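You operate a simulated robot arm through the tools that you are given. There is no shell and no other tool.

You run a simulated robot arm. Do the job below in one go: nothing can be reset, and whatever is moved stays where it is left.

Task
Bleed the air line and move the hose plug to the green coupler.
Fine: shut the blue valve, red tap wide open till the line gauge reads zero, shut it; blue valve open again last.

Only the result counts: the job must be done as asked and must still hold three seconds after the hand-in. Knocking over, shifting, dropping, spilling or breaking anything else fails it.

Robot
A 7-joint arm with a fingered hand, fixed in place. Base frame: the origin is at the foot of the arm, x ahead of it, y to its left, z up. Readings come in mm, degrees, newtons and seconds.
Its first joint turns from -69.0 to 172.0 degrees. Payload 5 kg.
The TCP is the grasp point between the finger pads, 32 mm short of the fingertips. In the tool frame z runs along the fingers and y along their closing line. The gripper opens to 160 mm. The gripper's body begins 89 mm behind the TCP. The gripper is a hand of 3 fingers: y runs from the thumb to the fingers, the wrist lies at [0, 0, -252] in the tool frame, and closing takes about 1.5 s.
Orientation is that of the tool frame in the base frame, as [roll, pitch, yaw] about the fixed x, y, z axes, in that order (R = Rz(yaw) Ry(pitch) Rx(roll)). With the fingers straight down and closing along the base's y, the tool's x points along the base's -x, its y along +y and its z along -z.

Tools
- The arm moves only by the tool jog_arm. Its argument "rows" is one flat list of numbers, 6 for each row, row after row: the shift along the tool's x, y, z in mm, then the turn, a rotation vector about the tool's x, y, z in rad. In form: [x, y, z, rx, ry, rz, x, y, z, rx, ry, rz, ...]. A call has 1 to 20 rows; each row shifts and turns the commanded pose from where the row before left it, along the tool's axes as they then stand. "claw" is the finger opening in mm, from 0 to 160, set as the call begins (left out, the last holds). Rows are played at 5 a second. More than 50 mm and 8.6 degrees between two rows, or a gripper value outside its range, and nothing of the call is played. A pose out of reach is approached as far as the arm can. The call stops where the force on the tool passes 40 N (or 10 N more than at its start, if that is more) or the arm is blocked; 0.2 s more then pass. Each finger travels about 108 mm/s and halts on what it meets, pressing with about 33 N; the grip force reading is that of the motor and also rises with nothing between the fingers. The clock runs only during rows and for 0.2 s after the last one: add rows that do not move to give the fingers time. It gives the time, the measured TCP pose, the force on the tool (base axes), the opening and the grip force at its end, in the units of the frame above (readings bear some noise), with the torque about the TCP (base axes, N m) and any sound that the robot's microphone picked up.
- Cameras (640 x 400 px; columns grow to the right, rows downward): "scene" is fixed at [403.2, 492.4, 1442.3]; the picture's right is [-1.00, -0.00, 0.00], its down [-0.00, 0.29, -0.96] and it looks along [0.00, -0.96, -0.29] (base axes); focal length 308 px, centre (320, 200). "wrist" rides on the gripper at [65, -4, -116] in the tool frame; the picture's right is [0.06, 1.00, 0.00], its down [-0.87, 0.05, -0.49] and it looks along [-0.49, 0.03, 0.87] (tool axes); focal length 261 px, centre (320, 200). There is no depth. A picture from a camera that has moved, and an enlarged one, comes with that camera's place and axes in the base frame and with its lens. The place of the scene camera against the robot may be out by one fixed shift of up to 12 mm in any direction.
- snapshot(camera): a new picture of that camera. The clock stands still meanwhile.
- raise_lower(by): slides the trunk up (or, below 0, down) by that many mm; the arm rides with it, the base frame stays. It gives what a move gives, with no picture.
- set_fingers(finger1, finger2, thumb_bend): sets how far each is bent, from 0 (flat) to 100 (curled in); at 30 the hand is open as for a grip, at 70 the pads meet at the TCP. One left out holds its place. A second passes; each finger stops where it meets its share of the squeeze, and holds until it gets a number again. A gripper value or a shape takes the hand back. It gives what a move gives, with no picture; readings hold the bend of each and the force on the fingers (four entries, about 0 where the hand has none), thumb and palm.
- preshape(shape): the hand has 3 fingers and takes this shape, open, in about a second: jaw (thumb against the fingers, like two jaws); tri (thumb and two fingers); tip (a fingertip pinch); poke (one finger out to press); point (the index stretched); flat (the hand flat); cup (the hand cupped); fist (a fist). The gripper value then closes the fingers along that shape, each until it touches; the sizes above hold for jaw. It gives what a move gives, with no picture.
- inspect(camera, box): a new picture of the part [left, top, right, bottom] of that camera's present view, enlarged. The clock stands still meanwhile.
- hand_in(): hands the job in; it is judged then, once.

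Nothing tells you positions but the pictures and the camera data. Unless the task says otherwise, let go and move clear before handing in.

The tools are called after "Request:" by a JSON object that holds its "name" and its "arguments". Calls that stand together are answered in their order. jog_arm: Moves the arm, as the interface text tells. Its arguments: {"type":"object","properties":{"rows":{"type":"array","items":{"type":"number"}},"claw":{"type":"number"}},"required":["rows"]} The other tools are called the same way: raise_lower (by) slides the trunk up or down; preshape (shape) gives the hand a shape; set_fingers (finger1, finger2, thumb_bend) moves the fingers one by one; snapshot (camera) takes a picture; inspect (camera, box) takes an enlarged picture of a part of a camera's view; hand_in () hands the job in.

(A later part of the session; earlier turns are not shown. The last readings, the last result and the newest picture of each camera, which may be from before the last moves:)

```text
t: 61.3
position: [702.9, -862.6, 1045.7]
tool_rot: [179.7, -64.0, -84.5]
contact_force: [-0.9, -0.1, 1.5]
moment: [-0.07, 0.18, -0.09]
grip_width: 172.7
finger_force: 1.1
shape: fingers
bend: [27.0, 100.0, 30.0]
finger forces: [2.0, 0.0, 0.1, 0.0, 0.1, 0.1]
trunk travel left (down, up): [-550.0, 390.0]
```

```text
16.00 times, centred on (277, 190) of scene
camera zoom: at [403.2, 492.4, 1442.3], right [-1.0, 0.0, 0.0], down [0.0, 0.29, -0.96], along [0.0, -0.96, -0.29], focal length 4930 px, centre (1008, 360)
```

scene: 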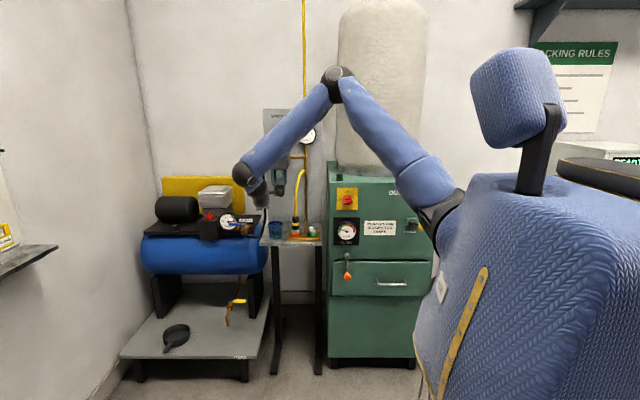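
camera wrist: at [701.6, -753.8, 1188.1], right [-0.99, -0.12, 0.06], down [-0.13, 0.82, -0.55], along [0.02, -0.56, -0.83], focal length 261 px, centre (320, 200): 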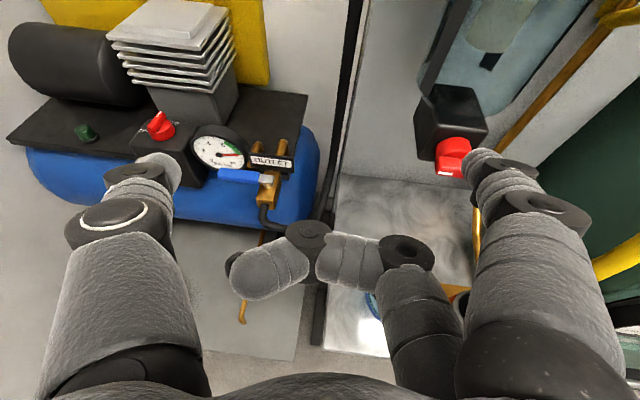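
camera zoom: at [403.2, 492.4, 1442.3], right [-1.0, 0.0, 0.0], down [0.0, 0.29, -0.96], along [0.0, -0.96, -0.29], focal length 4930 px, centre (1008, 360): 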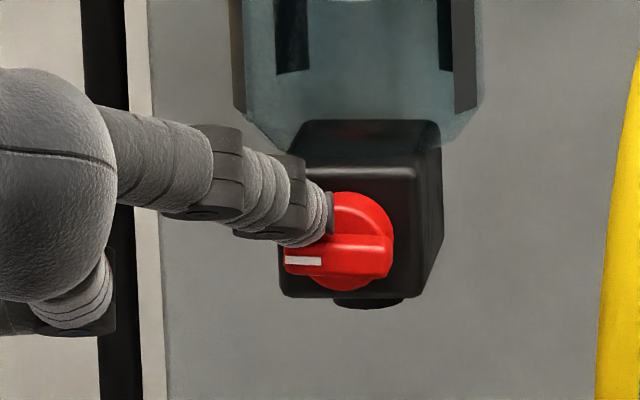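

Nearly horizontal again. I'll press the left end firmly down to the closed stop.

Request:
{"name": "jog_arm", "arguments": {"rows": [-1.6, -4, 1.2, 0, 0, 0, -2.7, -1, 1.4, 0, 0, 0, -2.7, 0, 1.35, 0, 0, 0, -1.8, 0, 0.9, 0, 0, 0]}}

Request:
{"name": "inspect", "arguments": {"camera": "scene", "box": [262, 180, 292, 200]}}

```text
t: 62.2
position: [708.8, -862.8, 1045.1]
tool_rot: [179.7, -64.7, -84.4]
contact_force: [0.6, -3.0, 17.0]
moment: [-0.62, 1.78, 0.22]
grip_width: 175.1
finger_force: 9.3
shape: fingers
bend: [25.0, 100.0, 30.0]
finger forces: [17.6, 0.1, 0.0, 0.0, 0.0, 0.0]
trunk travel left (down, up): [-550.0, 390.0]
stopped in row 4: the force on the tool passed its limit at 43 N (the readings are from after the stop); the commanded pose is now the measured one
```

```text
16.00 times, centred on (277, 190) of scene
camera zoom: at [403.2, 492.4, 1442.3], right [-1.0, 0.0, 0.0], down [0.0, 0.29, -0.96], along [0.0, -0.96, -0.29], focal length 4930 px, centre (1008, 360)
```

zoom: 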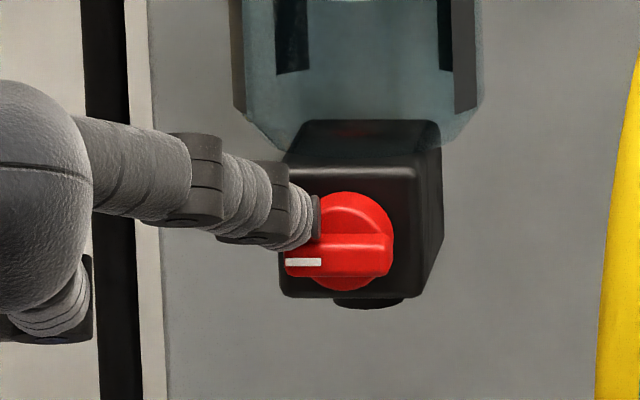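

The tap is shut hard against its stop. I'll lift off, back away, and study the plug and couplers.

Request:
{"name": "jog_arm", "arguments": {"rows": [7.1, 0, -3.6, 0, 0, 0, -11.3, -4.3, -44.5, 0, 0, 0, -11.3, -4.3, -44.5, 0, 0, 0]}}

Request:
{"name": "inspect", "arguments": {"camera": "scene", "box": [262, 210, 332, 250]}}

Request:
{"name": "inspect", "arguments": {"camera": "scene", "box": [250, 100, 340, 190]}}

Request:
{"name": "snapshot", "arguments": {"camera": "wrist"}}

```text
t: 63.0
position: [708.9, -772.5, 1067.9]
tool_rot: [179.6, -64.3, -84.5]
contact_force: [0.7, 0.0, 0.0]
moment: [0.04, 0.02, -0.02]
grip_width: 168.5
finger_force: 0.0
shape: fingers
bend: [30.0, 100.0, 30.0]
finger forces: [0.0, 0.1, 0.1, 0.0, 0.0, 0.0]
trunk travel left (down, up): [-550.0, 390.0]
```

```text
9.14 times, centred on (297, 230) of scene
camera zoom: at [403.2, 492.4, 1442.3], right [-1.0, 0.0, 0.0], down [0.0, 0.29, -0.96], along [0.0, -0.96, -0.29], focal length 2817 px, centre (530, -74)
```

zoom: 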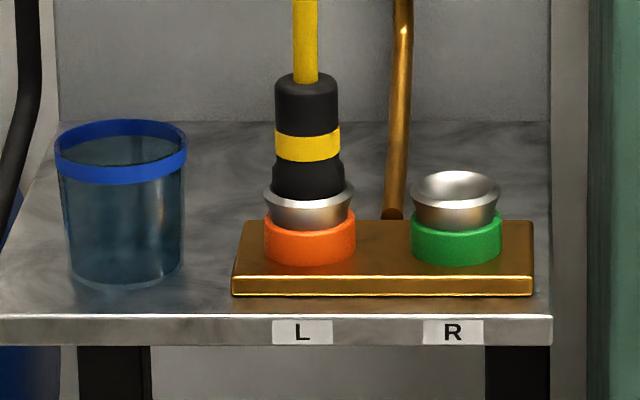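

```text
4.44 times, centred on (295, 145) of scene
camera zoom: at [403.2, 492.4, 1442.3], right [-1.0, 0.0, 0.0], down [0.0, 0.29, -0.96], along [0.0, -0.96, -0.29], focal length 1370 px, centre (431, 444)
```

zoom: 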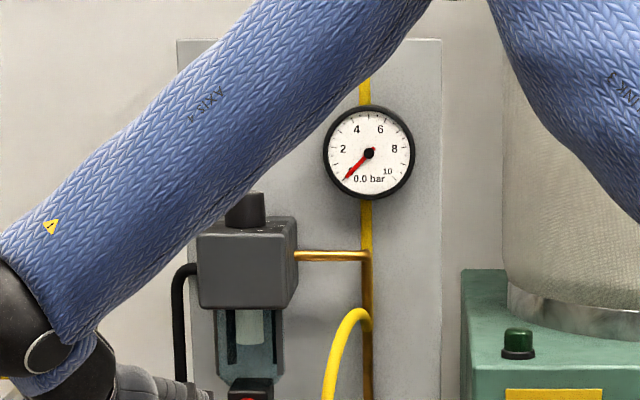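

```text
taken
camera wrist: at [707.4, -696.4, 1175.9], right [-0.99, -0.12, 0.06], down [-0.13, 0.81, -0.57], along [0.02, -0.57, -0.82], focal length 261 px, centre (320, 200)
```

wrist: 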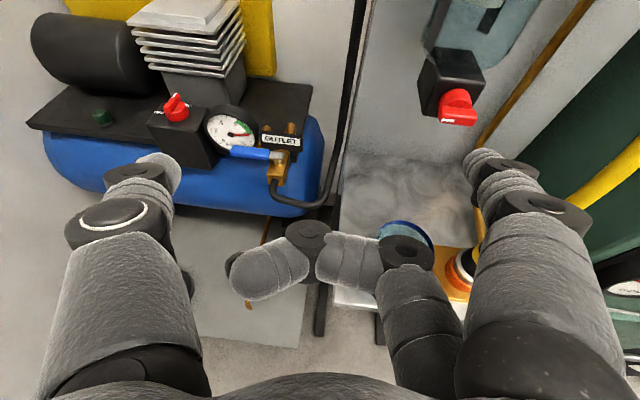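

The plug (black, yellow band, about 32 mm across) sits in the orange coupler L near (516, -836) with its top near z = 940. The green coupler R is near (441, -842), and the line gauge stays at 0.0. I'll reset the hand to the jaw, narrow it, and move in front of the couplers.

Request:
{"name": "preshape", "arguments": {"shape": "jaw"}}

Request:
{"name": "jog_arm", "arguments": {"rows": [-14.1, 44.1, -6.3, 0, 0, 0, -14.1, 44.1, -6.3, 0, 0, 0, -14.1, 44.1, -6.3, 0, 0, 0, -14.1, 44.1, -6.3, 0, 0, 0, 0, 0, 0, -0.094, 0, 0.045, 0, 0, 0, -0.094, 0, 0.045], "claw": 60}}

Request:
{"name": "snapshot", "arguments": {"camera": "wrist"}}

Request:
{"name": "snapshot", "arguments": {"camera": "scene"}}

```text
t: 63.9
position: [708.5, -771.8, 1067.6]
tool_rot: [179.6, -64.4, -84.3]
contact_force: [0.9, -0.9, -1.2]
moment: [-0.01, 0.0, 0.0]
grip_width: 159.9
finger_force: 0.1
shape: jaw
bend: [30.0, 30.0, 30.0]
finger forces: [0.1, 0.0, 0.0, 0.0, 0.0, 0.0]
trunk travel left (down, up): [-550.0, 390.0]
```

```text
t: 65.3
position: [526.5, -759.8, 1022.9]
tool_rot: [179.9, -63.9, -96.5]
contact_force: [-0.4, -0.5, -0.1]
moment: [0.01, -0.04, 0.0]
grip_width: 60.3
finger_force: 0.1
shape: jaw
bend: [73.0, 73.0, 70.0]
finger forces: [0.0, 0.0, 0.0, 0.0, 0.0, 0.1]
out of reach, approached as far as the arm can: row 6
trunk travel left (down, up): [-550.0, 390.0]
```

```text
taken
camera wrist: at [540.3, -685.1, 1131.9], right [-0.99, 0.09, 0.06], down [0.04, 0.83, -0.56], along [-0.1, -0.56, -0.82], focal length 261 px, centre (320, 200)
```

wrist: 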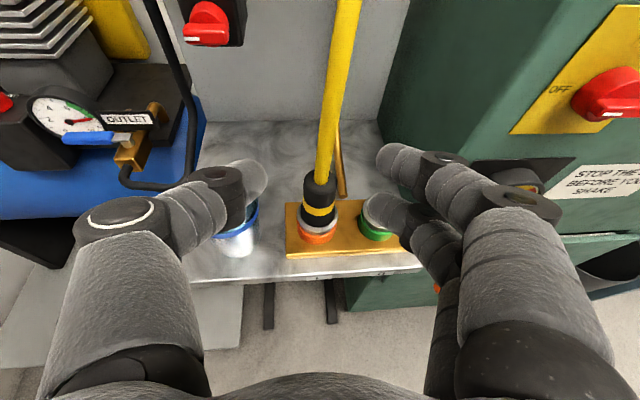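

```text
taken
```

scene: 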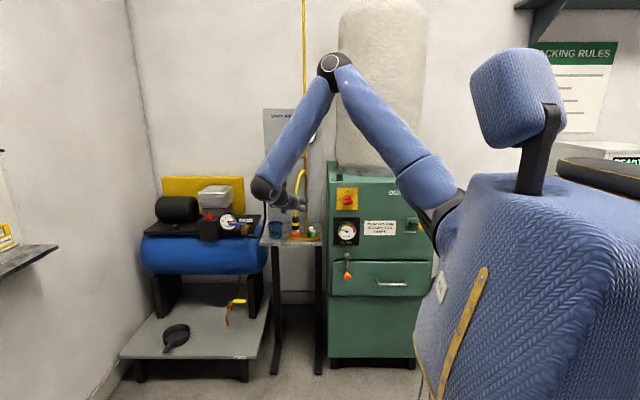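

Request:
{"name": "inspect", "arguments": {"camera": "wrist", "box": [260, 140, 420, 270]}}

Request:
{"name": "inspect", "arguments": {"camera": "wrist", "box": [300, 0, 640, 200]}}

```text
3.08 times, centred on (340, 205) of wrist
camera zoom: at [540.3, -685.1, 1131.9], right [-0.99, 0.09, 0.06], down [0.04, 0.83, -0.56], along [-0.1, -0.56, -0.82], focal length 802 px, centre (258, 185)
```

zoom: 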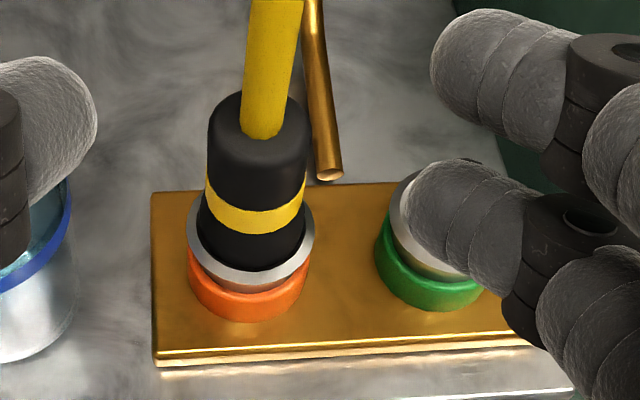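

```text
1.88 times, centred on (470, 100) of wrist
camera zoom: at [540.3, -685.1, 1131.9], right [-0.99, 0.09, 0.06], down [0.04, 0.83, -0.56], along [-0.1, -0.56, -0.82], focal length 491 px, centre (38, 388)
```

zoom: 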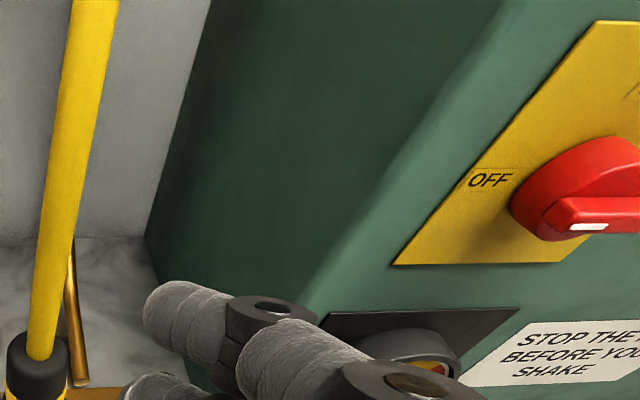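

The couplers share a brass plate, with L at about x=516 and R at about x=441, 75 mm apart, both near y=-837. The plug top is near z=937 and the cup rim at 908. I'll narrow the jaw to 42 mm to miss the cup and coupler R, and move to a pre-grasp in front of the plug.

Request:
{"name": "jog_arm", "arguments": {"rows": [-28.5, 0.9, 27, 0, 0, 0, -28.5, 0.9, 27, 0, 0, 0, 0, 0, 0, -0.0665, 0, 0.0325, 0, 0, 0, -0.0665, 0, 0.0325, 0, 0, 0, 0, 0, 0], "claw": 42}}

Request:
{"name": "snapshot", "arguments": {"camera": "wrist"}}

Request:
{"name": "inspect", "arguments": {"camera": "scene", "box": [250, 170, 340, 250]}}

```text
t: 66.5
position: [523.8, -782.3, 950.5]
tool_rot: [179.8, -64.3, -105.2]
contact_force: [0.7, 0.2, 0.1]
moment: [0.01, 0.02, 0.03]
grip_width: 42.5
finger_force: 0.1
shape: jaw
bend: [73.0, 73.0, 70.0]
finger forces: [0.0, 0.1, 0.0, 0.0, 0.0, 0.0]
trunk travel left (down, up): [-550.0, 390.0]
```

```text
taken
camera wrist: at [547.5, -709.5, 1058.1], right [-0.97, 0.24, 0.06], down [0.16, 0.8, -0.57], along [-0.18, -0.55, -0.82], focal length 261 px, centre (320, 200)
```

wrist: 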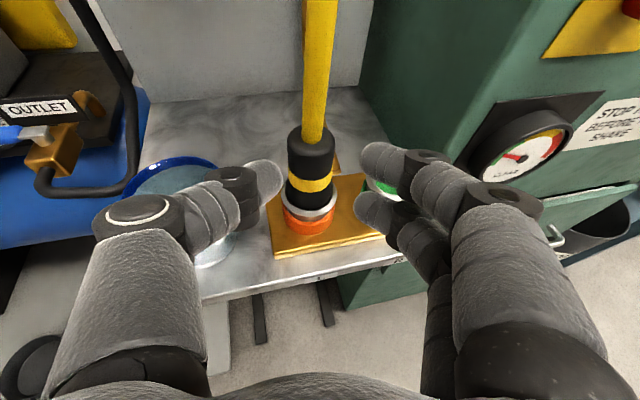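

```text
5.00 times, centred on (295, 210) of scene
camera zoom: at [403.2, 492.4, 1442.3], right [-1.0, 0.0, 0.0], down [0.0, 0.29, -0.96], along [0.0, -0.96, -0.29], focal length 1541 px, centre (445, 150)
```

zoom: 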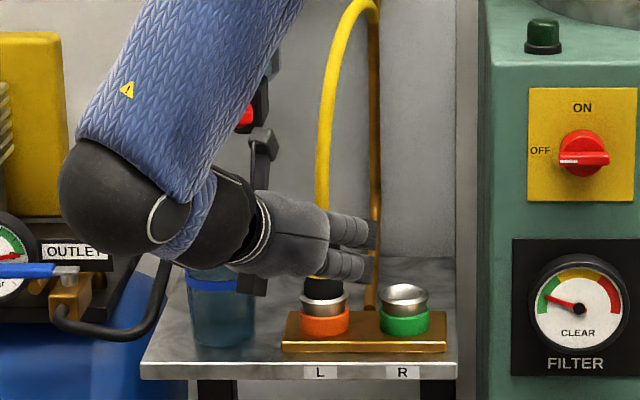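

Plug axis is about (516, -835), with its top near z=939. Thumb and fingers straddle it with clearance above the cup, so I'll advance along the fingers in small steps.

Request:
{"name": "jog_arm", "arguments": {"rows": [0, -2.2, 15, 0, 0, 0, 0, -2.2, 15, 0, 0, 0, 0, -1.2, 15, 0, 0, 0]}}

Request:
{"name": "snapshot", "arguments": {"camera": "wrist"}}

Request:
{"name": "inspect", "arguments": {"camera": "scene", "box": [260, 200, 330, 245]}}

```text
t: 67.3
position: [518.6, -822.2, 930.3]
tool_rot: [179.7, -64.5, -104.9]
contact_force: [0.2, 0.7, 0.4]
moment: [0.01, 0.01, 0.03]
grip_width: 42.4
finger_force: 0.0
shape: jaw
bend: [73.0, 73.0, 70.0]
finger forces: [0.0, 0.0, 0.1, 0.1, 0.1, 0.0]
trunk travel left (down, up): [-550.0, 390.0]
```

```text
taken
camera wrist: at [542.2, -750.4, 1038.0], right [-0.97, 0.23, 0.06], down [0.16, 0.8, -0.57], along [-0.18, -0.55, -0.82], focal length 261 px, centre (320, 200)
```

wrist: 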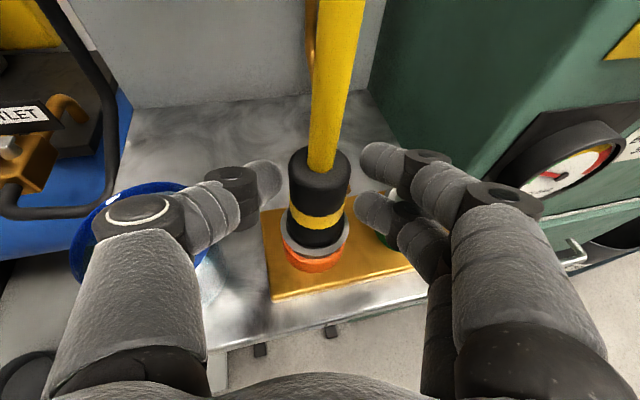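

```text
8.89 times, centred on (295, 222) of scene
camera zoom: at [403.2, 492.4, 1442.3], right [-1.0, 0.0, 0.0], down [0.0, 0.29, -0.96], along [0.0, -0.96, -0.29], focal length 2739 px, centre (542, 0)
```

zoom: 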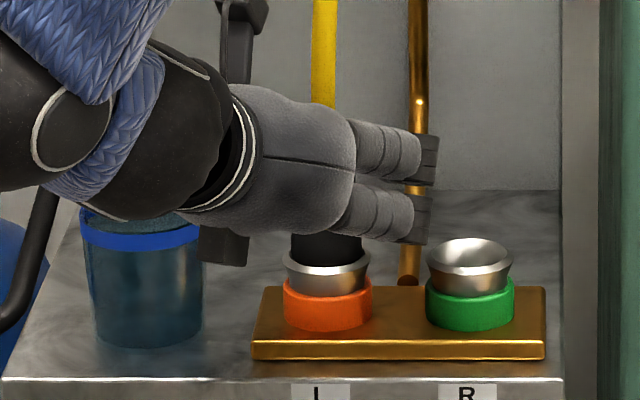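

No contact so far. I'll go the last 14 mm and close on the plug.

Request:
{"name": "jog_arm", "arguments": {"rows": [0.45, -0.5, 7, 0, 0, 0, 0.45, -0.5, 7, 0, 0, 0]}}

Request:
{"name": "jog_arm", "arguments": {"rows": [0, 0, 0, 0, 0, 0, 0, 0, 0, 0, 0, 0, 0, 0, 0, 0, 0, 0, 0, 0, 0, 0, 0, 0, 0, 0, 0, 0, 0, 0, 0, 0, 0, 0, 0, 0], "claw": 0}}

Request:
{"name": "snapshot", "arguments": {"camera": "wrist"}}

Request:
{"name": "inspect", "arguments": {"camera": "scene", "box": [260, 200, 330, 245]}}

```text
t: 67.9
position: [514.6, -835.2, 925.4]
tool_rot: [179.8, -64.5, -105.0]
contact_force: [0.4, 0.0, 1.0]
moment: [-0.02, -0.01, 0.0]
grip_width: 42.4
finger_force: 0.1
shape: jaw
bend: [73.0, 73.0, 70.0]
finger forces: [0.1, 0.1, 0.1, 0.0, 0.1, 0.0]
trunk travel left (down, up): [-550.0, 390.0]
```

```text
t: 69.3
position: [513.0, -835.3, 926.1]
tool_rot: [179.8, -64.5, -105.1]
contact_force: [-3.2, -6.5, 10.3]
moment: [-0.14, 0.18, -0.04]
grip_width: 7.1
finger_force: 33.4
shape: jaw
bend: [68.0, 72.0, 73.0]
finger forces: [4.7, 13.5, 0.0, 0.1, 23.7, 0.0]
trunk travel left (down, up): [-550.0, 390.0]
```

```text
taken
camera wrist: at [538.5, -762.8, 1034.4], right [-0.97, 0.24, 0.06], down [0.16, 0.8, -0.57], along [-0.18, -0.55, -0.82], focal length 261 px, centre (320, 200)
```

wrist: 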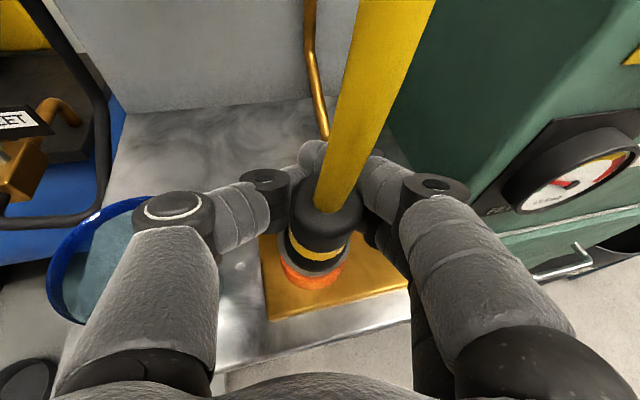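

```text
8.89 times, centred on (295, 222) of scene
camera zoom: at [403.2, 492.4, 1442.3], right [-1.0, 0.0, 0.0], down [0.0, 0.29, -0.96], along [0.0, -0.96, -0.29], focal length 2739 px, centre (542, 0)
```

zoom: 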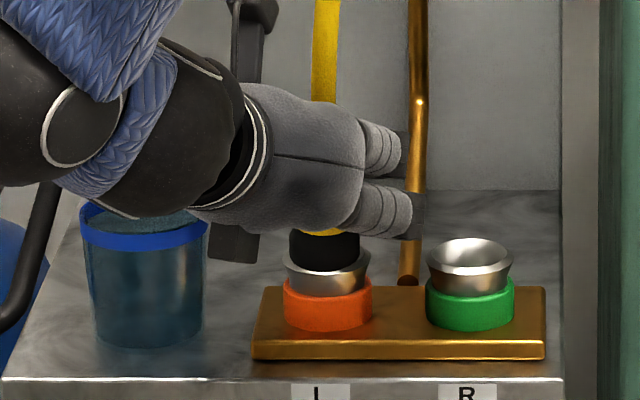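

The fingers have wrapped around the plug, with forces on both fingers and the thumb. I'll pull straight up in small steps and watch the force.

Request:
{"name": "jog_arm", "arguments": {"rows": [3.6, 0, -1.72, 0, 0, 0, 3.6, 0, -1.72, 0, 0, 0, 3.6, 0, -1.72, 0, 0, 0]}}

Request:
{"name": "inspect", "arguments": {"camera": "scene", "box": [260, 200, 330, 245]}}

```text
t: 70.1
position: [513.4, -835.9, 936.7]
tool_rot: [179.6, -64.2, -104.9]
contact_force: [-5.5, -7.4, -4.5]
moment: [-0.14, 0.15, -0.03]
grip_width: 2.4
finger_force: 33.1
shape: jaw
bend: [67.0, 72.0, 73.0]
finger forces: [0.0, 7.7, 0.0, 0.0, 3.0, 0.1]
trunk travel left (down, up): [-550.0, 390.0]
```

```text
8.89 times, centred on (295, 222) of scene
camera zoom: at [403.2, 492.4, 1442.3], right [-1.0, 0.0, 0.0], down [0.0, 0.29, -0.96], along [0.0, -0.96, -0.29], focal length 2739 px, centre (542, 0)
```

zoom: 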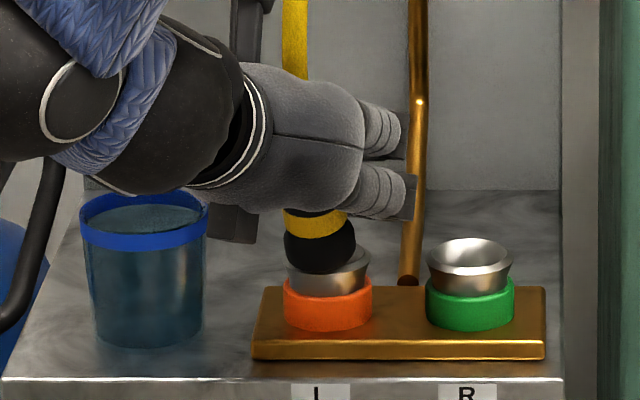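

Request:
{"name": "snapshot", "arguments": {"camera": "wrist"}}

Request:
{"name": "inspect", "arguments": {"camera": "wrist", "box": [220, 120, 440, 300]}}

Request:
{"name": "inspect", "arguments": {"camera": "scene", "box": [280, 215, 310, 235]}}

```text
taken
camera wrist: at [538.7, -763.2, 1044.4], right [-0.97, 0.24, 0.06], down [0.16, 0.81, -0.57], along [-0.18, -0.54, -0.82], focal length 261 px, centre (320, 200)
```

wrist: 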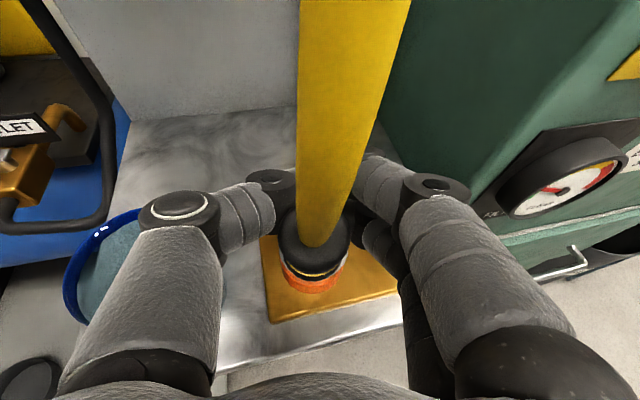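

```text
2.22 times, centred on (330, 210) of wrist
camera zoom: at [538.7, -763.2, 1044.4], right [-0.97, 0.24, 0.06], down [0.16, 0.81, -0.57], along [-0.18, -0.54, -0.82], focal length 579 px, centre (298, 178)
```

zoom: 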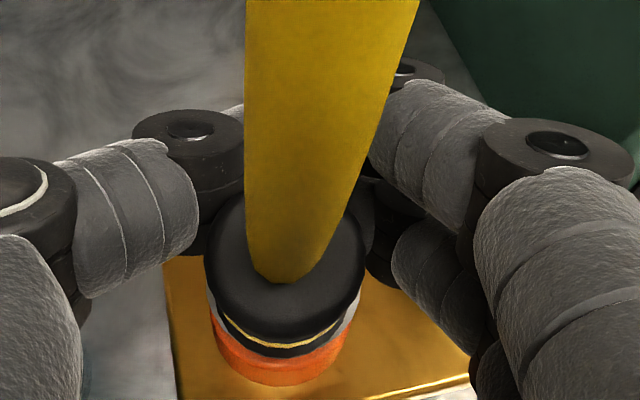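

```text
16.00 times, centred on (295, 225) of scene
camera zoom: at [403.2, 492.4, 1442.3], right [-1.0, 0.0, 0.0], down [0.0, 0.29, -0.96], along [0.0, -0.96, -0.29], focal length 4930 px, centre (720, -200)
```

zoom: 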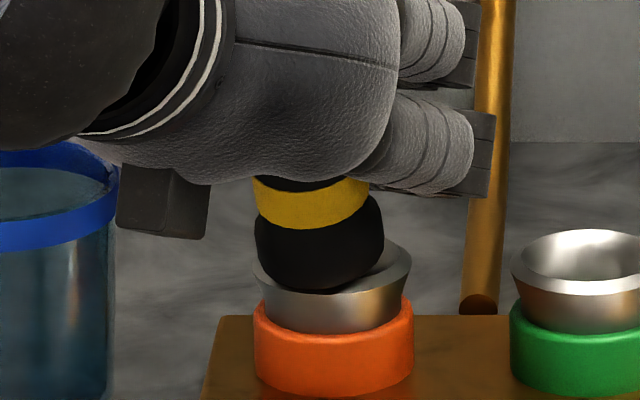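

The inward-tilted fingertips squeezed the plug back toward the palm: it rose about 12 mm but is tilted and only loosely caged. I'll lower it back into the orange coupler before trying a better grip.

Request:
{"name": "jog_arm", "arguments": {"rows": [-3.6, 0, 1.72, 0, 0, 0, -3.6, 0, 1.72, 0, 0, 0, -3.2, 0, 1.5, 0, 0, 0]}}

Request:
{"name": "inspect", "arguments": {"camera": "scene", "box": [280, 215, 310, 235]}}

Request:
{"name": "inspect", "arguments": {"camera": "wrist", "box": [220, 120, 440, 300]}}

```text
t: 70.8
position: [513.8, -837.3, 930.1]
tool_rot: [179.9, -64.9, -105.3]
contact_force: [-8.5, -10.4, 17.9]
moment: [-0.11, 0.33, -0.03]
grip_width: 2.8
finger_force: 33.2
shape: jaw
bend: [67.0, 73.0, 73.0]
finger forces: [0.0, 16.6, 0.1, 0.0, 4.8, 0.0]
trunk travel left (down, up): [-550.0, 390.0]
stopped in row 3: the force on the tool passed its limit at 42 N (the readings are from after the stop); the commanded pose is now the measured one
```

```text
16.00 times, centred on (295, 225) of scene
camera zoom: at [403.2, 492.4, 1442.3], right [-1.0, 0.0, 0.0], down [0.0, 0.29, -0.96], along [0.0, -0.96, -0.29], focal length 4930 px, centre (720, -200)
```

zoom: 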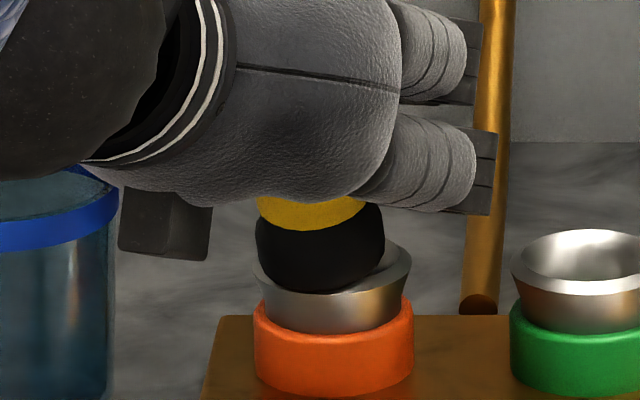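

```text
2.22 times, centred on (330, 210) of wrist
camera zoom: at [538.6, -764.0, 1037.9], right [-0.97, 0.24, 0.06], down [0.16, 0.8, -0.58], along [-0.18, -0.55, -0.81], focal length 579 px, centre (298, 178)
```

zoom: 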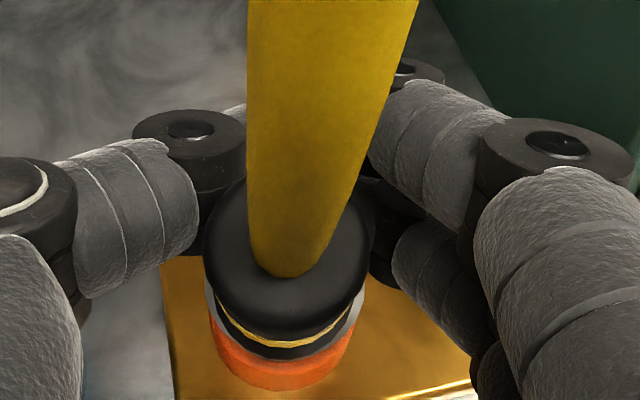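

The plug is tilted toward the palm with its nose still in the collar, and the hand just slid down over it. I'll ease the fingers open in steps so the plug can settle while still surrounded.

Request:
{"name": "jog_arm", "arguments": {"rows": [0, 0, 0, 0, 0, 0, 0, 0, 0, 0, 0, 0, 0, 0, 0, 0, 0, 0], "claw": 22}}

Request:
{"name": "inspect", "arguments": {"camera": "scene", "box": [280, 215, 310, 235]}}

Request:
{"name": "inspect", "arguments": {"camera": "wrist", "box": [220, 120, 440, 300]}}

```text
t: 71.6
position: [514.9, -837.1, 928.3]
tool_rot: [179.8, -64.7, -105.1]
contact_force: [-0.3, -0.6, -1.0]
moment: [-0.01, 0.05, 0.0]
grip_width: 21.7
finger_force: 0.0
shape: jaw
bend: [72.0, 72.0, 70.0]
finger forces: [0.0, 0.2, 0.1, 0.0, 0.1, 0.1]
trunk travel left (down, up): [-550.0, 390.0]
```

```text
16.00 times, centred on (295, 225) of scene
camera zoom: at [403.2, 492.4, 1442.3], right [-1.0, 0.0, 0.0], down [0.0, 0.29, -0.96], along [0.0, -0.96, -0.29], focal length 4930 px, centre (720, -200)
```

zoom: 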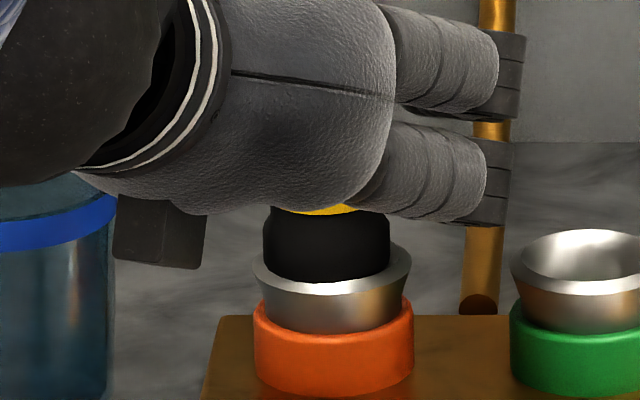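

```text
2.22 times, centred on (330, 210) of wrist
camera zoom: at [540.1, -763.2, 1035.9], right [-0.97, 0.24, 0.06], down [0.16, 0.8, -0.58], along [-0.18, -0.55, -0.82], focal length 579 px, centre (298, 178)
```

zoom: 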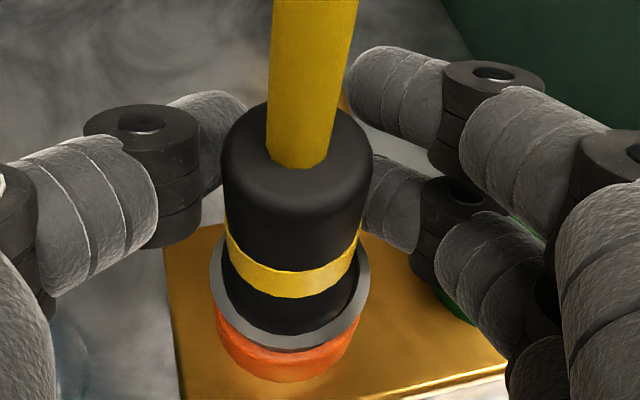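

The plug has dropped back upright into the orange coupler. The fingertips were closing behind it, so I'll open, back off about 20 mm so the tips meet its widest part, and pinch again a bit higher.

Request:
{"name": "jog_arm", "arguments": {"rows": [0, 0, 0, 0, 0, 0, 0, 0, 0, 0, 0, 0, 0, 0, 0, 0, 0, 0, 0, 0, -10.8, 0, 0, 0, 3.5, 0, -12, 0, 0, 0, 2, 0, -1, 0, 0, 0], "claw": 44}}

Request:
{"name": "inspect", "arguments": {"camera": "wrist", "box": [220, 120, 440, 300]}}

Request:
{"name": "inspect", "arguments": {"camera": "scene", "box": [280, 210, 310, 235]}}

```text
t: 73.0
position: [520.1, -817.9, 943.0]
tool_rot: [180.0, -64.9, -105.2]
contact_force: [1.0, 0.7, 0.5]
moment: [-0.03, -0.02, 0.0]
grip_width: 43.6
finger_force: 0.1
shape: jaw
bend: [73.0, 73.0, 70.0]
finger forces: [0.0, 0.0, 0.0, 0.0, 0.1, 0.0]
trunk travel left (down, up): [-550.0, 390.0]
```

```text
2.22 times, centred on (330, 210) of wrist
camera zoom: at [545.1, -744.7, 1051.5], right [-0.97, 0.24, 0.06], down [0.16, 0.8, -0.58], along [-0.18, -0.55, -0.82], focal length 579 px, centre (298, 178)
```

zoom: 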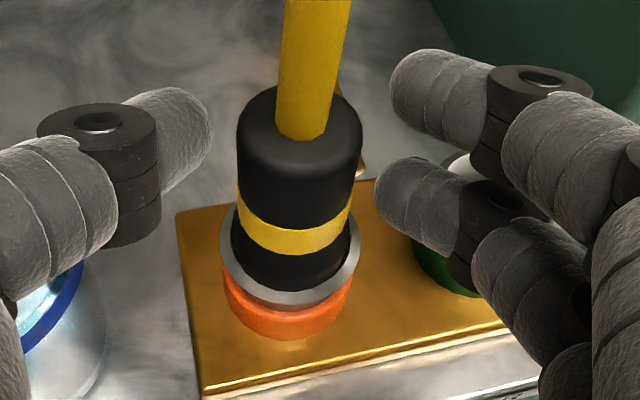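

```text
16.00 times, centred on (295, 222) of scene
camera zoom: at [403.2, 492.4, 1442.3], right [-1.0, 0.0, 0.0], down [0.0, 0.29, -0.96], along [0.0, -0.96, -0.29], focal length 4930 px, centre (720, -160)
```

zoom: 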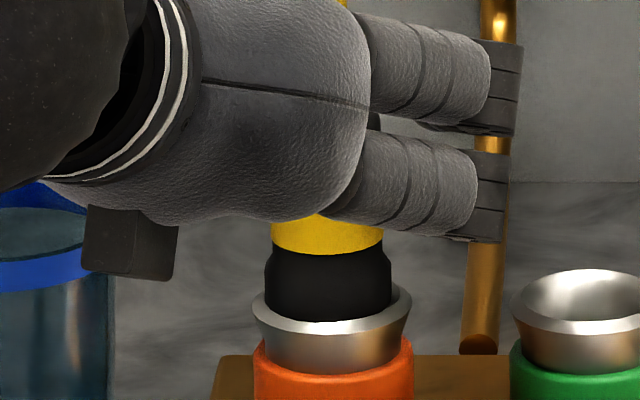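

Geometry looks right: the plug centre is about 20 mm ahead of the TCP, level with the fingertips. I'll lower 11 mm and close.

Request:
{"name": "jog_arm", "arguments": {"rows": [-5, 0, 2.35, 0, 0, 0, -5, 0, 2.35, 0, 0, 0]}}

Request:
{"name": "jog_arm", "arguments": {"rows": [0, 0, 0, 0, 0, 0, 0, 0, 0, 0, 0, 0, 0, 0, 0, 0, 0, 0, 0, 0, 0, 0, 0, 0, 0, 0, 0, 0, 0, 0], "claw": 0}}

Request:
{"name": "inspect", "arguments": {"camera": "wrist", "box": [220, 120, 440, 300]}}

Request:
{"name": "inspect", "arguments": {"camera": "scene", "box": [280, 210, 310, 235]}}

```text
t: 73.6
position: [520.5, -817.6, 933.2]
tool_rot: [179.9, -64.8, -105.2]
contact_force: [0.0, 0.2, -0.1]
moment: [0.02, -0.02, -0.01]
grip_width: 43.7
finger_force: 0.1
shape: jaw
bend: [73.0, 73.0, 70.0]
finger forces: [0.1, 0.0, 0.0, 0.0, 0.0, 0.0]
trunk travel left (down, up): [-550.0, 390.0]
```

```text
t: 74.8
position: [521.2, -818.9, 934.0]
tool_rot: [179.9, -64.9, -105.2]
contact_force: [-0.1, -0.4, -0.1]
moment: [0.03, 0.03, -0.01]
grip_width: 26.4
finger_force: 33.1
shape: jaw
bend: [73.0, 73.0, 70.0]
finger forces: [14.0, 14.9, 0.0, 0.1, 29.6, 0.1]
trunk travel left (down, up): [-550.0, 390.0]
```

```text
2.22 times, centred on (330, 210) of wrist
camera zoom: at [545.4, -745.0, 1040.9], right [-0.97, 0.24, 0.06], down [0.16, 0.8, -0.58], along [-0.18, -0.55, -0.81], focal length 579 px, centre (298, 178)
```

zoom: 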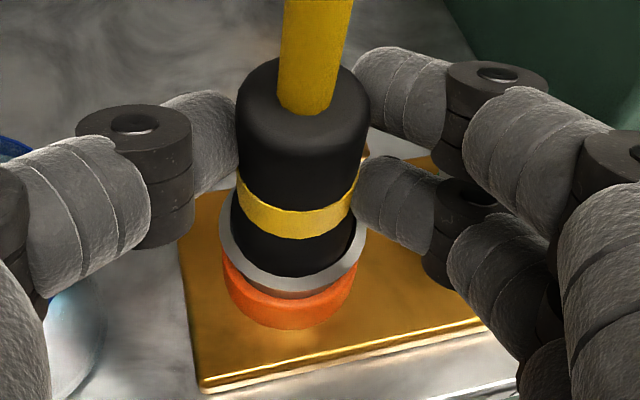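

```text
16.00 times, centred on (295, 222) of scene
camera zoom: at [403.2, 492.4, 1442.3], right [-1.0, 0.0, 0.0], down [0.0, 0.29, -0.96], along [0.0, -0.96, -0.29], focal length 4930 px, centre (720, -160)
```

zoom: 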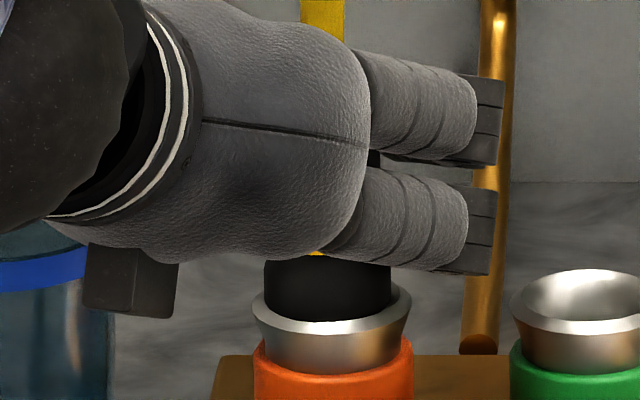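

A balanced grip this time: 14 N and 15 N on the fingers, 30 N on the thumb, and the plug still upright. Pulling up gently now.

Request:
{"name": "jog_arm", "arguments": {"rows": [2.7, 0, -1.28, 0, 0, 0, 2.7, 0, -1.28, 0, 0, 0, 2.7, 0, -1.28, 0, 0, 0]}}

Request:
{"name": "inspect", "arguments": {"camera": "scene", "box": [280, 210, 310, 235]}}

Request:
{"name": "inspect", "arguments": {"camera": "wrist", "box": [220, 120, 440, 300]}}

```text
t: 75.6
position: [519.3, -819.3, 941.8]
tool_rot: [-180.0, -64.7, -105.3]
contact_force: [0.9, 0.4, -0.7]
moment: [-0.02, -0.01, 0.0]
grip_width: 26.7
finger_force: 33.1
shape: jaw
bend: [73.0, 73.0, 70.0]
finger forces: [13.7, 14.9, 0.1, 0.0, 29.6, 0.1]
trunk travel left (down, up): [-550.0, 390.0]
```

```text
16.00 times, centred on (295, 222) of scene
camera zoom: at [403.2, 492.4, 1442.3], right [-1.0, 0.0, 0.0], down [0.0, 0.29, -0.96], along [0.0, -0.96, -0.29], focal length 4930 px, centre (720, -160)
```

zoom: 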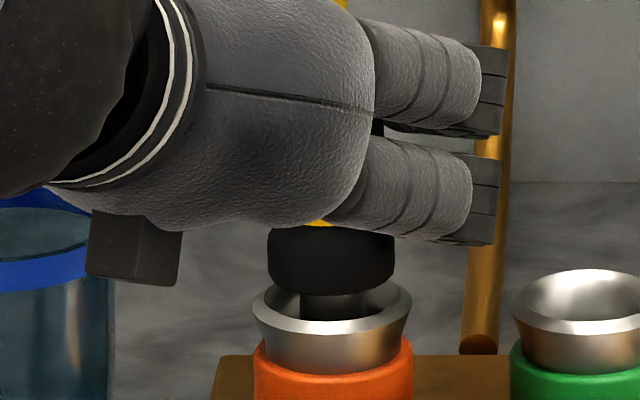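

```text
2.22 times, centred on (330, 210) of wrist
camera zoom: at [544.1, -744.9, 1049.9], right [-0.97, 0.24, 0.06], down [0.16, 0.8, -0.58], along [-0.18, -0.55, -0.82], focal length 579 px, centre (298, 178)
```

zoom: 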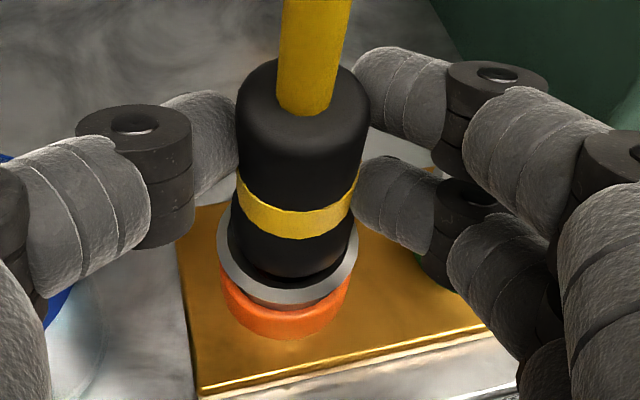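

The plug is rising cleanly with the hand, with its narrow nose visible. I'll continue lifting to clear the collar.

Request:
{"name": "jog_arm", "arguments": {"rows": [4.52, 0, -2.13, 0, 0, 0, 4.52, 0, -2.13, 0, 0, 0, 4.52, 0, -2.13, 0, 0, 0, 4.52, 0, -2.13, 0, 0, 0, 4.52, 0, -2.13, 0, 0, 0, 4.52, 0, -2.13, 0, 0, 0, 4.52, 0, -2.13, 0, 0, 0]}}

Request:
{"name": "inspect", "arguments": {"camera": "scene", "box": [265, 200, 325, 240]}}

Request:
{"name": "snapshot", "arguments": {"camera": "wrist"}}

```text
t: 77.2
position: [520.9, -818.1, 976.1]
tool_rot: [-180.0, -64.8, -105.4]
contact_force: [1.1, 1.1, -1.2]
moment: [0.0, -0.02, -0.02]
grip_width: 26.6
finger_force: 32.7
shape: jaw
bend: [73.0, 73.0, 70.0]
finger forces: [13.8, 14.8, 0.1, 0.1, 29.6, 0.0]
trunk travel left (down, up): [-550.0, 390.0]
```

```text
10.00 times, centred on (295, 220) of scene
camera zoom: at [403.2, 492.4, 1442.3], right [-1.0, 0.0, 0.0], down [0.0, 0.29, -0.96], along [0.0, -0.96, -0.29], focal length 3081 px, centre (570, 0)
```

zoom: 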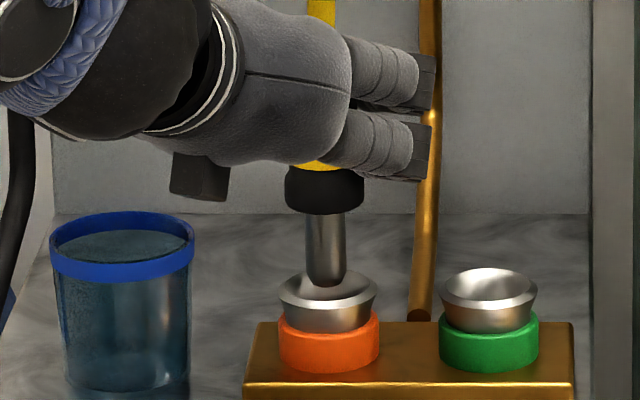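

```text
taken
camera wrist: at [544.5, -745.2, 1084.3], right [-0.97, 0.24, 0.06], down [0.16, 0.8, -0.58], along [-0.18, -0.55, -0.81], focal length 261 px, centre (320, 200)
```

wrist: 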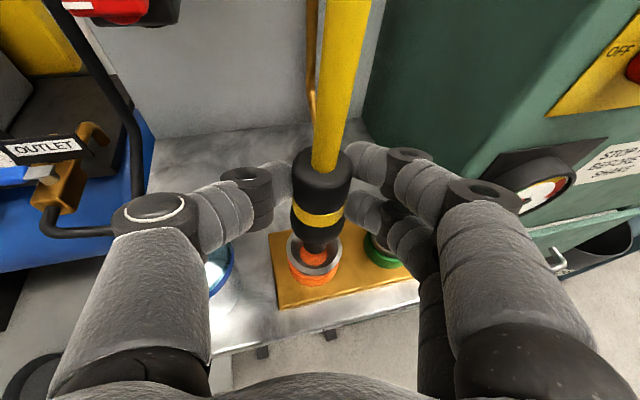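

The plug's silver nose is almost out. I'll lift 20 mm more to clear the rim, then start sliding toward the green coupler, 74.7 mm in -x.

Request:
{"name": "jog_arm", "arguments": {"rows": [4.52, 0, -2.13, 0, 0, 0, 4.52, 0, -2.13, 0, 0, 0, 4.52, 0, -2.13, 0, 0, 0, 4.52, 0, -2.13, 0, 0, 0, 4.52, 0, -2.13, 0, 0, 0]}}

Request:
{"name": "inspect", "arguments": {"camera": "scene", "box": [265, 190, 325, 240]}}

```text
t: 78.4
position: [518.8, -818.3, 1001.6]
tool_rot: [-180.0, -64.8, -105.2]
contact_force: [0.1, 0.1, -0.8]
moment: [-0.02, 0.0, -0.01]
grip_width: 26.5
finger_force: 33.3
shape: jaw
bend: [73.0, 73.0, 70.0]
finger forces: [13.8, 14.8, 0.0, 0.0, 29.6, 0.0]
trunk travel left (down, up): [-550.0, 390.0]
```

```text
8.00 times, centred on (295, 215) of scene
camera zoom: at [403.2, 492.4, 1442.3], right [-1.0, 0.0, 0.0], down [0.0, 0.29, -0.96], along [0.0, -0.96, -0.29], focal length 2465 px, centre (520, 80)
```

zoom: 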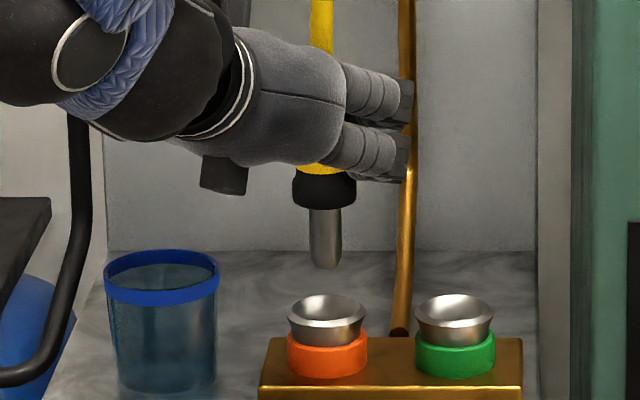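

Clear of the rim with the grip steady. Now moving sideways in small steps.

Request:
{"name": "jog_arm", "arguments": {"rows": [1.13, 9.64, 2.4, 0, 0, 0, 1.13, 9.64, 2.4, 0, 0, 0, 1.13, 9.64, 2.4, 0, 0, 0]}}

```text
t: 79.2
position: [488.7, -817.9, 1001.5]
tool_rot: [180.0, -64.8, -105.3]
contact_force: [-0.5, -0.3, -0.5]
moment: [0.01, 0.0, 0.02]
grip_width: 26.3
finger_force: 33.2
shape: jaw
bend: [73.0, 73.0, 70.0]
finger forces: [13.8, 14.8, 0.0, 0.0, 29.5, 0.0]
trunk travel left (down, up): [-550.0, 390.0]
```

Request:
{"name": "jog_arm", "arguments": {"rows": [1.13, 9.64, 2.4, 0, 0, 0, 1.13, 9.64, 2.4, 0, 0, 0, 1.13, 9.64, 2.4, 0, 0, 0, 1.13, 9.64, 2.4, 0, 0, 0, 0.5, 4.53, 1.13, 0, 0, 0]}}

Request:
{"name": "inspect", "arguments": {"camera": "scene", "box": [265, 190, 325, 240]}}

Request:
{"name": "snapshot", "arguments": {"camera": "wrist"}}

```text
t: 80.4
position: [445.0, -817.8, 1000.9]
tool_rot: [179.9, -64.7, -105.0]
contact_force: [-0.1, 0.5, -1.4]
moment: [0.0, -0.01, -0.02]
grip_width: 26.4
finger_force: 32.9
shape: jaw
bend: [73.0, 73.0, 70.0]
finger forces: [13.8, 14.8, 0.0, 0.1, 29.6, 0.0]
trunk travel left (down, up): [-550.0, 390.0]
```

```text
8.00 times, centred on (295, 215) of scene
camera zoom: at [403.2, 492.4, 1442.3], right [-1.0, 0.0, 0.0], down [0.0, 0.29, -0.96], along [0.0, -0.96, -0.29], focal length 2465 px, centre (520, 80)
```

zoom: 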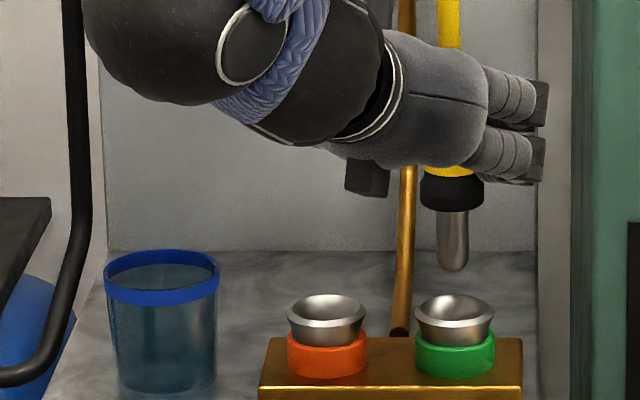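

```text
taken
camera wrist: at [470.3, -744.9, 1108.5], right [-0.97, 0.24, 0.06], down [0.16, 0.8, -0.58], along [-0.18, -0.55, -0.81], focal length 261 px, centre (320, 200)
```

wrist: 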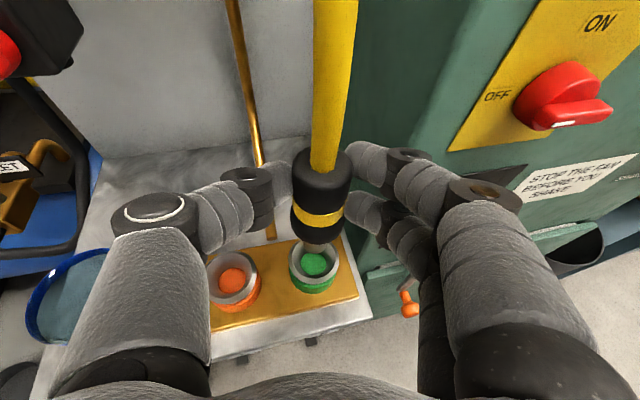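

Now above the green coupler. I'll zoom in to check the alignment before lowering.

Request:
{"name": "inspect", "arguments": {"camera": "scene", "box": [300, 210, 324, 230]}}

Request:
{"name": "inspect", "arguments": {"camera": "wrist", "box": [250, 160, 390, 310]}}

```text
16.00 times, centred on (312, 220) of scene
camera zoom: at [403.2, 492.4, 1442.3], right [-1.0, 0.0, 0.0], down [0.0, 0.29, -0.96], along [0.0, -0.96, -0.29], focal length 4930 px, centre (448, -120)
```

zoom: 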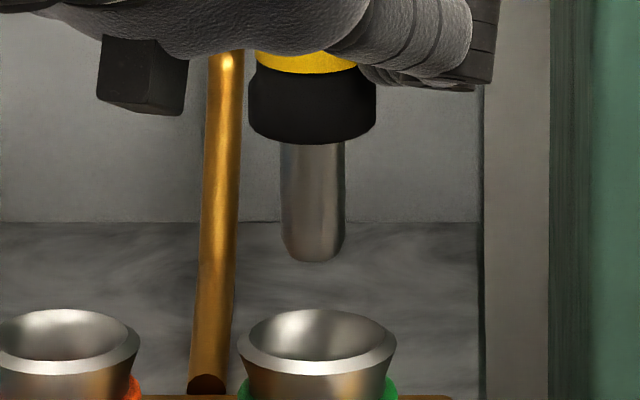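

```text
2.67 times, centred on (320, 235) of wrist
camera zoom: at [470.3, -744.9, 1108.5], right [-0.97, 0.24, 0.06], down [0.16, 0.8, -0.58], along [-0.18, -0.55, -0.81], focal length 695 px, centre (320, 107)
```

zoom: 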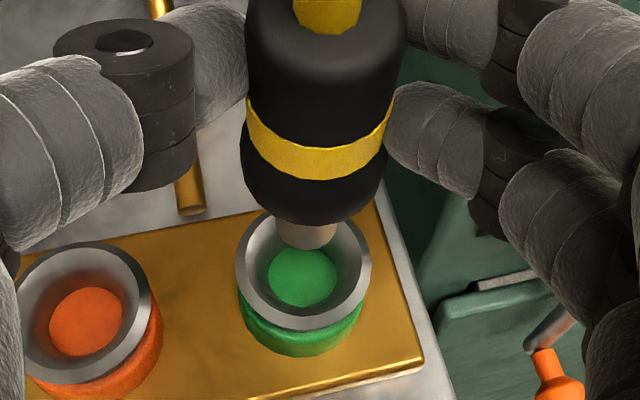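

Aligned within about a millimetre, and the collar is funnel-shaped. Lowering straight down.

Request:
{"name": "jog_arm", "arguments": {"rows": [-4.52, 0.5, 2.13, 0, 0, 0, -4.52, 0, 2.13, 0, 0, 0, -4.52, 0, 2.13, 0, 0, 0, -4.52, 0, 2.13, 0, 0, 0, -4.52, 0, 2.13, 0, 0, 0, -4.52, 0, 2.13, 0, 0, 0, -4.52, 0, 2.13, 0, 0, 0, -4.52, 0, 2.13, 0, 0, 0]}}

Request:
{"name": "inspect", "arguments": {"camera": "scene", "box": [290, 210, 330, 240]}}

```text
t: 82.2
position: [445.2, -816.4, 961.6]
tool_rot: [179.9, -64.7, -105.2]
contact_force: [0.5, 0.7, -2.0]
moment: [0.01, 0.03, 0.04]
grip_width: 26.4
finger_force: 32.9
shape: jaw
bend: [73.0, 73.0, 70.0]
finger forces: [13.7, 14.8, 0.0, 0.0, 29.6, 0.0]
trunk travel left (down, up): [-550.0, 390.0]
```

```text
13.33 times, centred on (310, 225) of scene
camera zoom: at [403.2, 492.4, 1442.3], right [-1.0, 0.0, 0.0], down [0.0, 0.29, -0.96], along [0.0, -0.96, -0.29], focal length 4109 px, centre (453, -133)
```

zoom: 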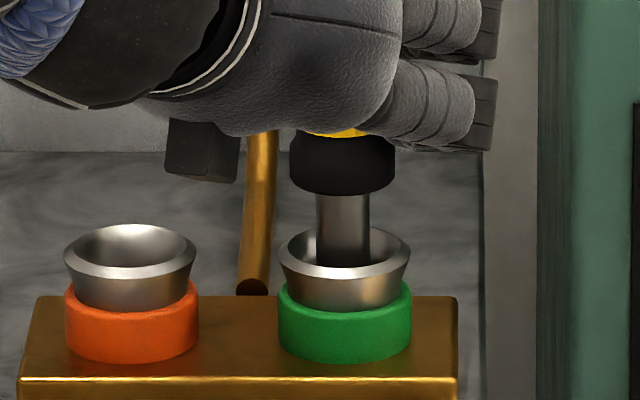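

The nose is entering the green collar. Continuing down in small steps, watching for resistance.

Request:
{"name": "jog_arm", "arguments": {"rows": [-3.2, -0.27, 2.6, 0, 0, 0, -3.62, 0, 1.7, 0, 0, 0, -3.62, 0, 1.7, 0, 0, 0, -3.62, 0, 1.7, 0, 0, 0, -3.62, 0, 1.7, 0, 0, 0]}}

Request:
{"name": "inspect", "arguments": {"camera": "scene", "box": [290, 210, 330, 240]}}

```text
t: 83.4
position: [445.9, -818.1, 940.9]
tool_rot: [-179.9, -64.7, -105.2]
contact_force: [0.5, 0.3, 0.3]
moment: [0.04, 0.02, 0.0]
grip_width: 26.3
finger_force: 32.6
shape: jaw
bend: [73.0, 73.0, 70.0]
finger forces: [13.7, 14.8, 0.0, 0.0, 29.6, 0.0]
trunk travel left (down, up): [-550.0, 390.0]
```

```text
13.33 times, centred on (310, 225) of scene
camera zoom: at [403.2, 492.4, 1442.3], right [-1.0, 0.0, 0.0], down [0.0, 0.29, -0.96], along [0.0, -0.96, -0.29], focal length 4109 px, centre (453, -133)
```

zoom: 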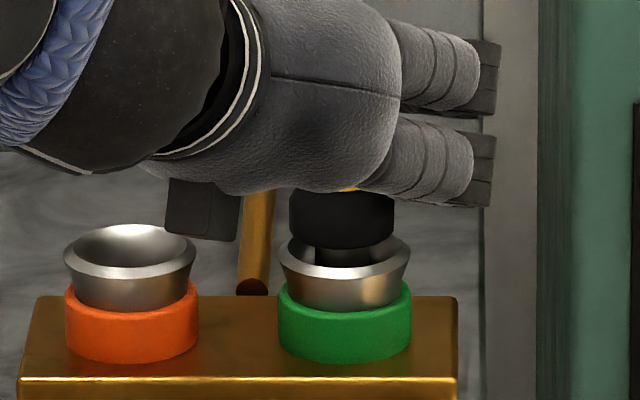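

Request:
{"name": "jog_arm", "arguments": {"rows": [-1.81, 0, 0.85, 0, 0, 0, -1.81, 0, 0.85, 0, 0, 0, -1.81, 0, 0.85, 0, 0, 0, -1.36, 0, 0.64, 0, 0, 0]}}

Request:
{"name": "inspect", "arguments": {"camera": "scene", "box": [290, 210, 330, 240]}}

```text
t: 84.4
position: [444.5, -820.5, 933.8]
tool_rot: [179.9, -64.8, -105.1]
contact_force: [-0.2, 0.3, -0.9]
moment: [0.02, 0.0, 0.02]
grip_width: 26.5
finger_force: 33.0
shape: jaw
bend: [73.0, 73.0, 70.0]
finger forces: [13.7, 14.7, 0.1, 0.1, 29.6, 0.0]
trunk travel left (down, up): [-550.0, 390.0]
```

```text
13.33 times, centred on (310, 225) of scene
camera zoom: at [403.2, 492.4, 1442.3], right [-1.0, 0.0, 0.0], down [0.0, 0.29, -0.96], along [0.0, -0.96, -0.29], focal length 4109 px, centre (453, -133)
```

zoom: 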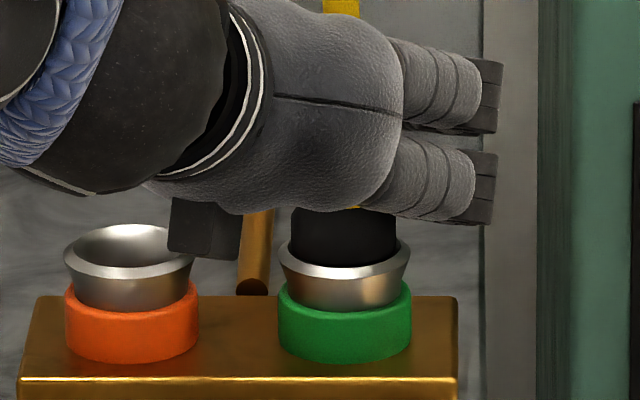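

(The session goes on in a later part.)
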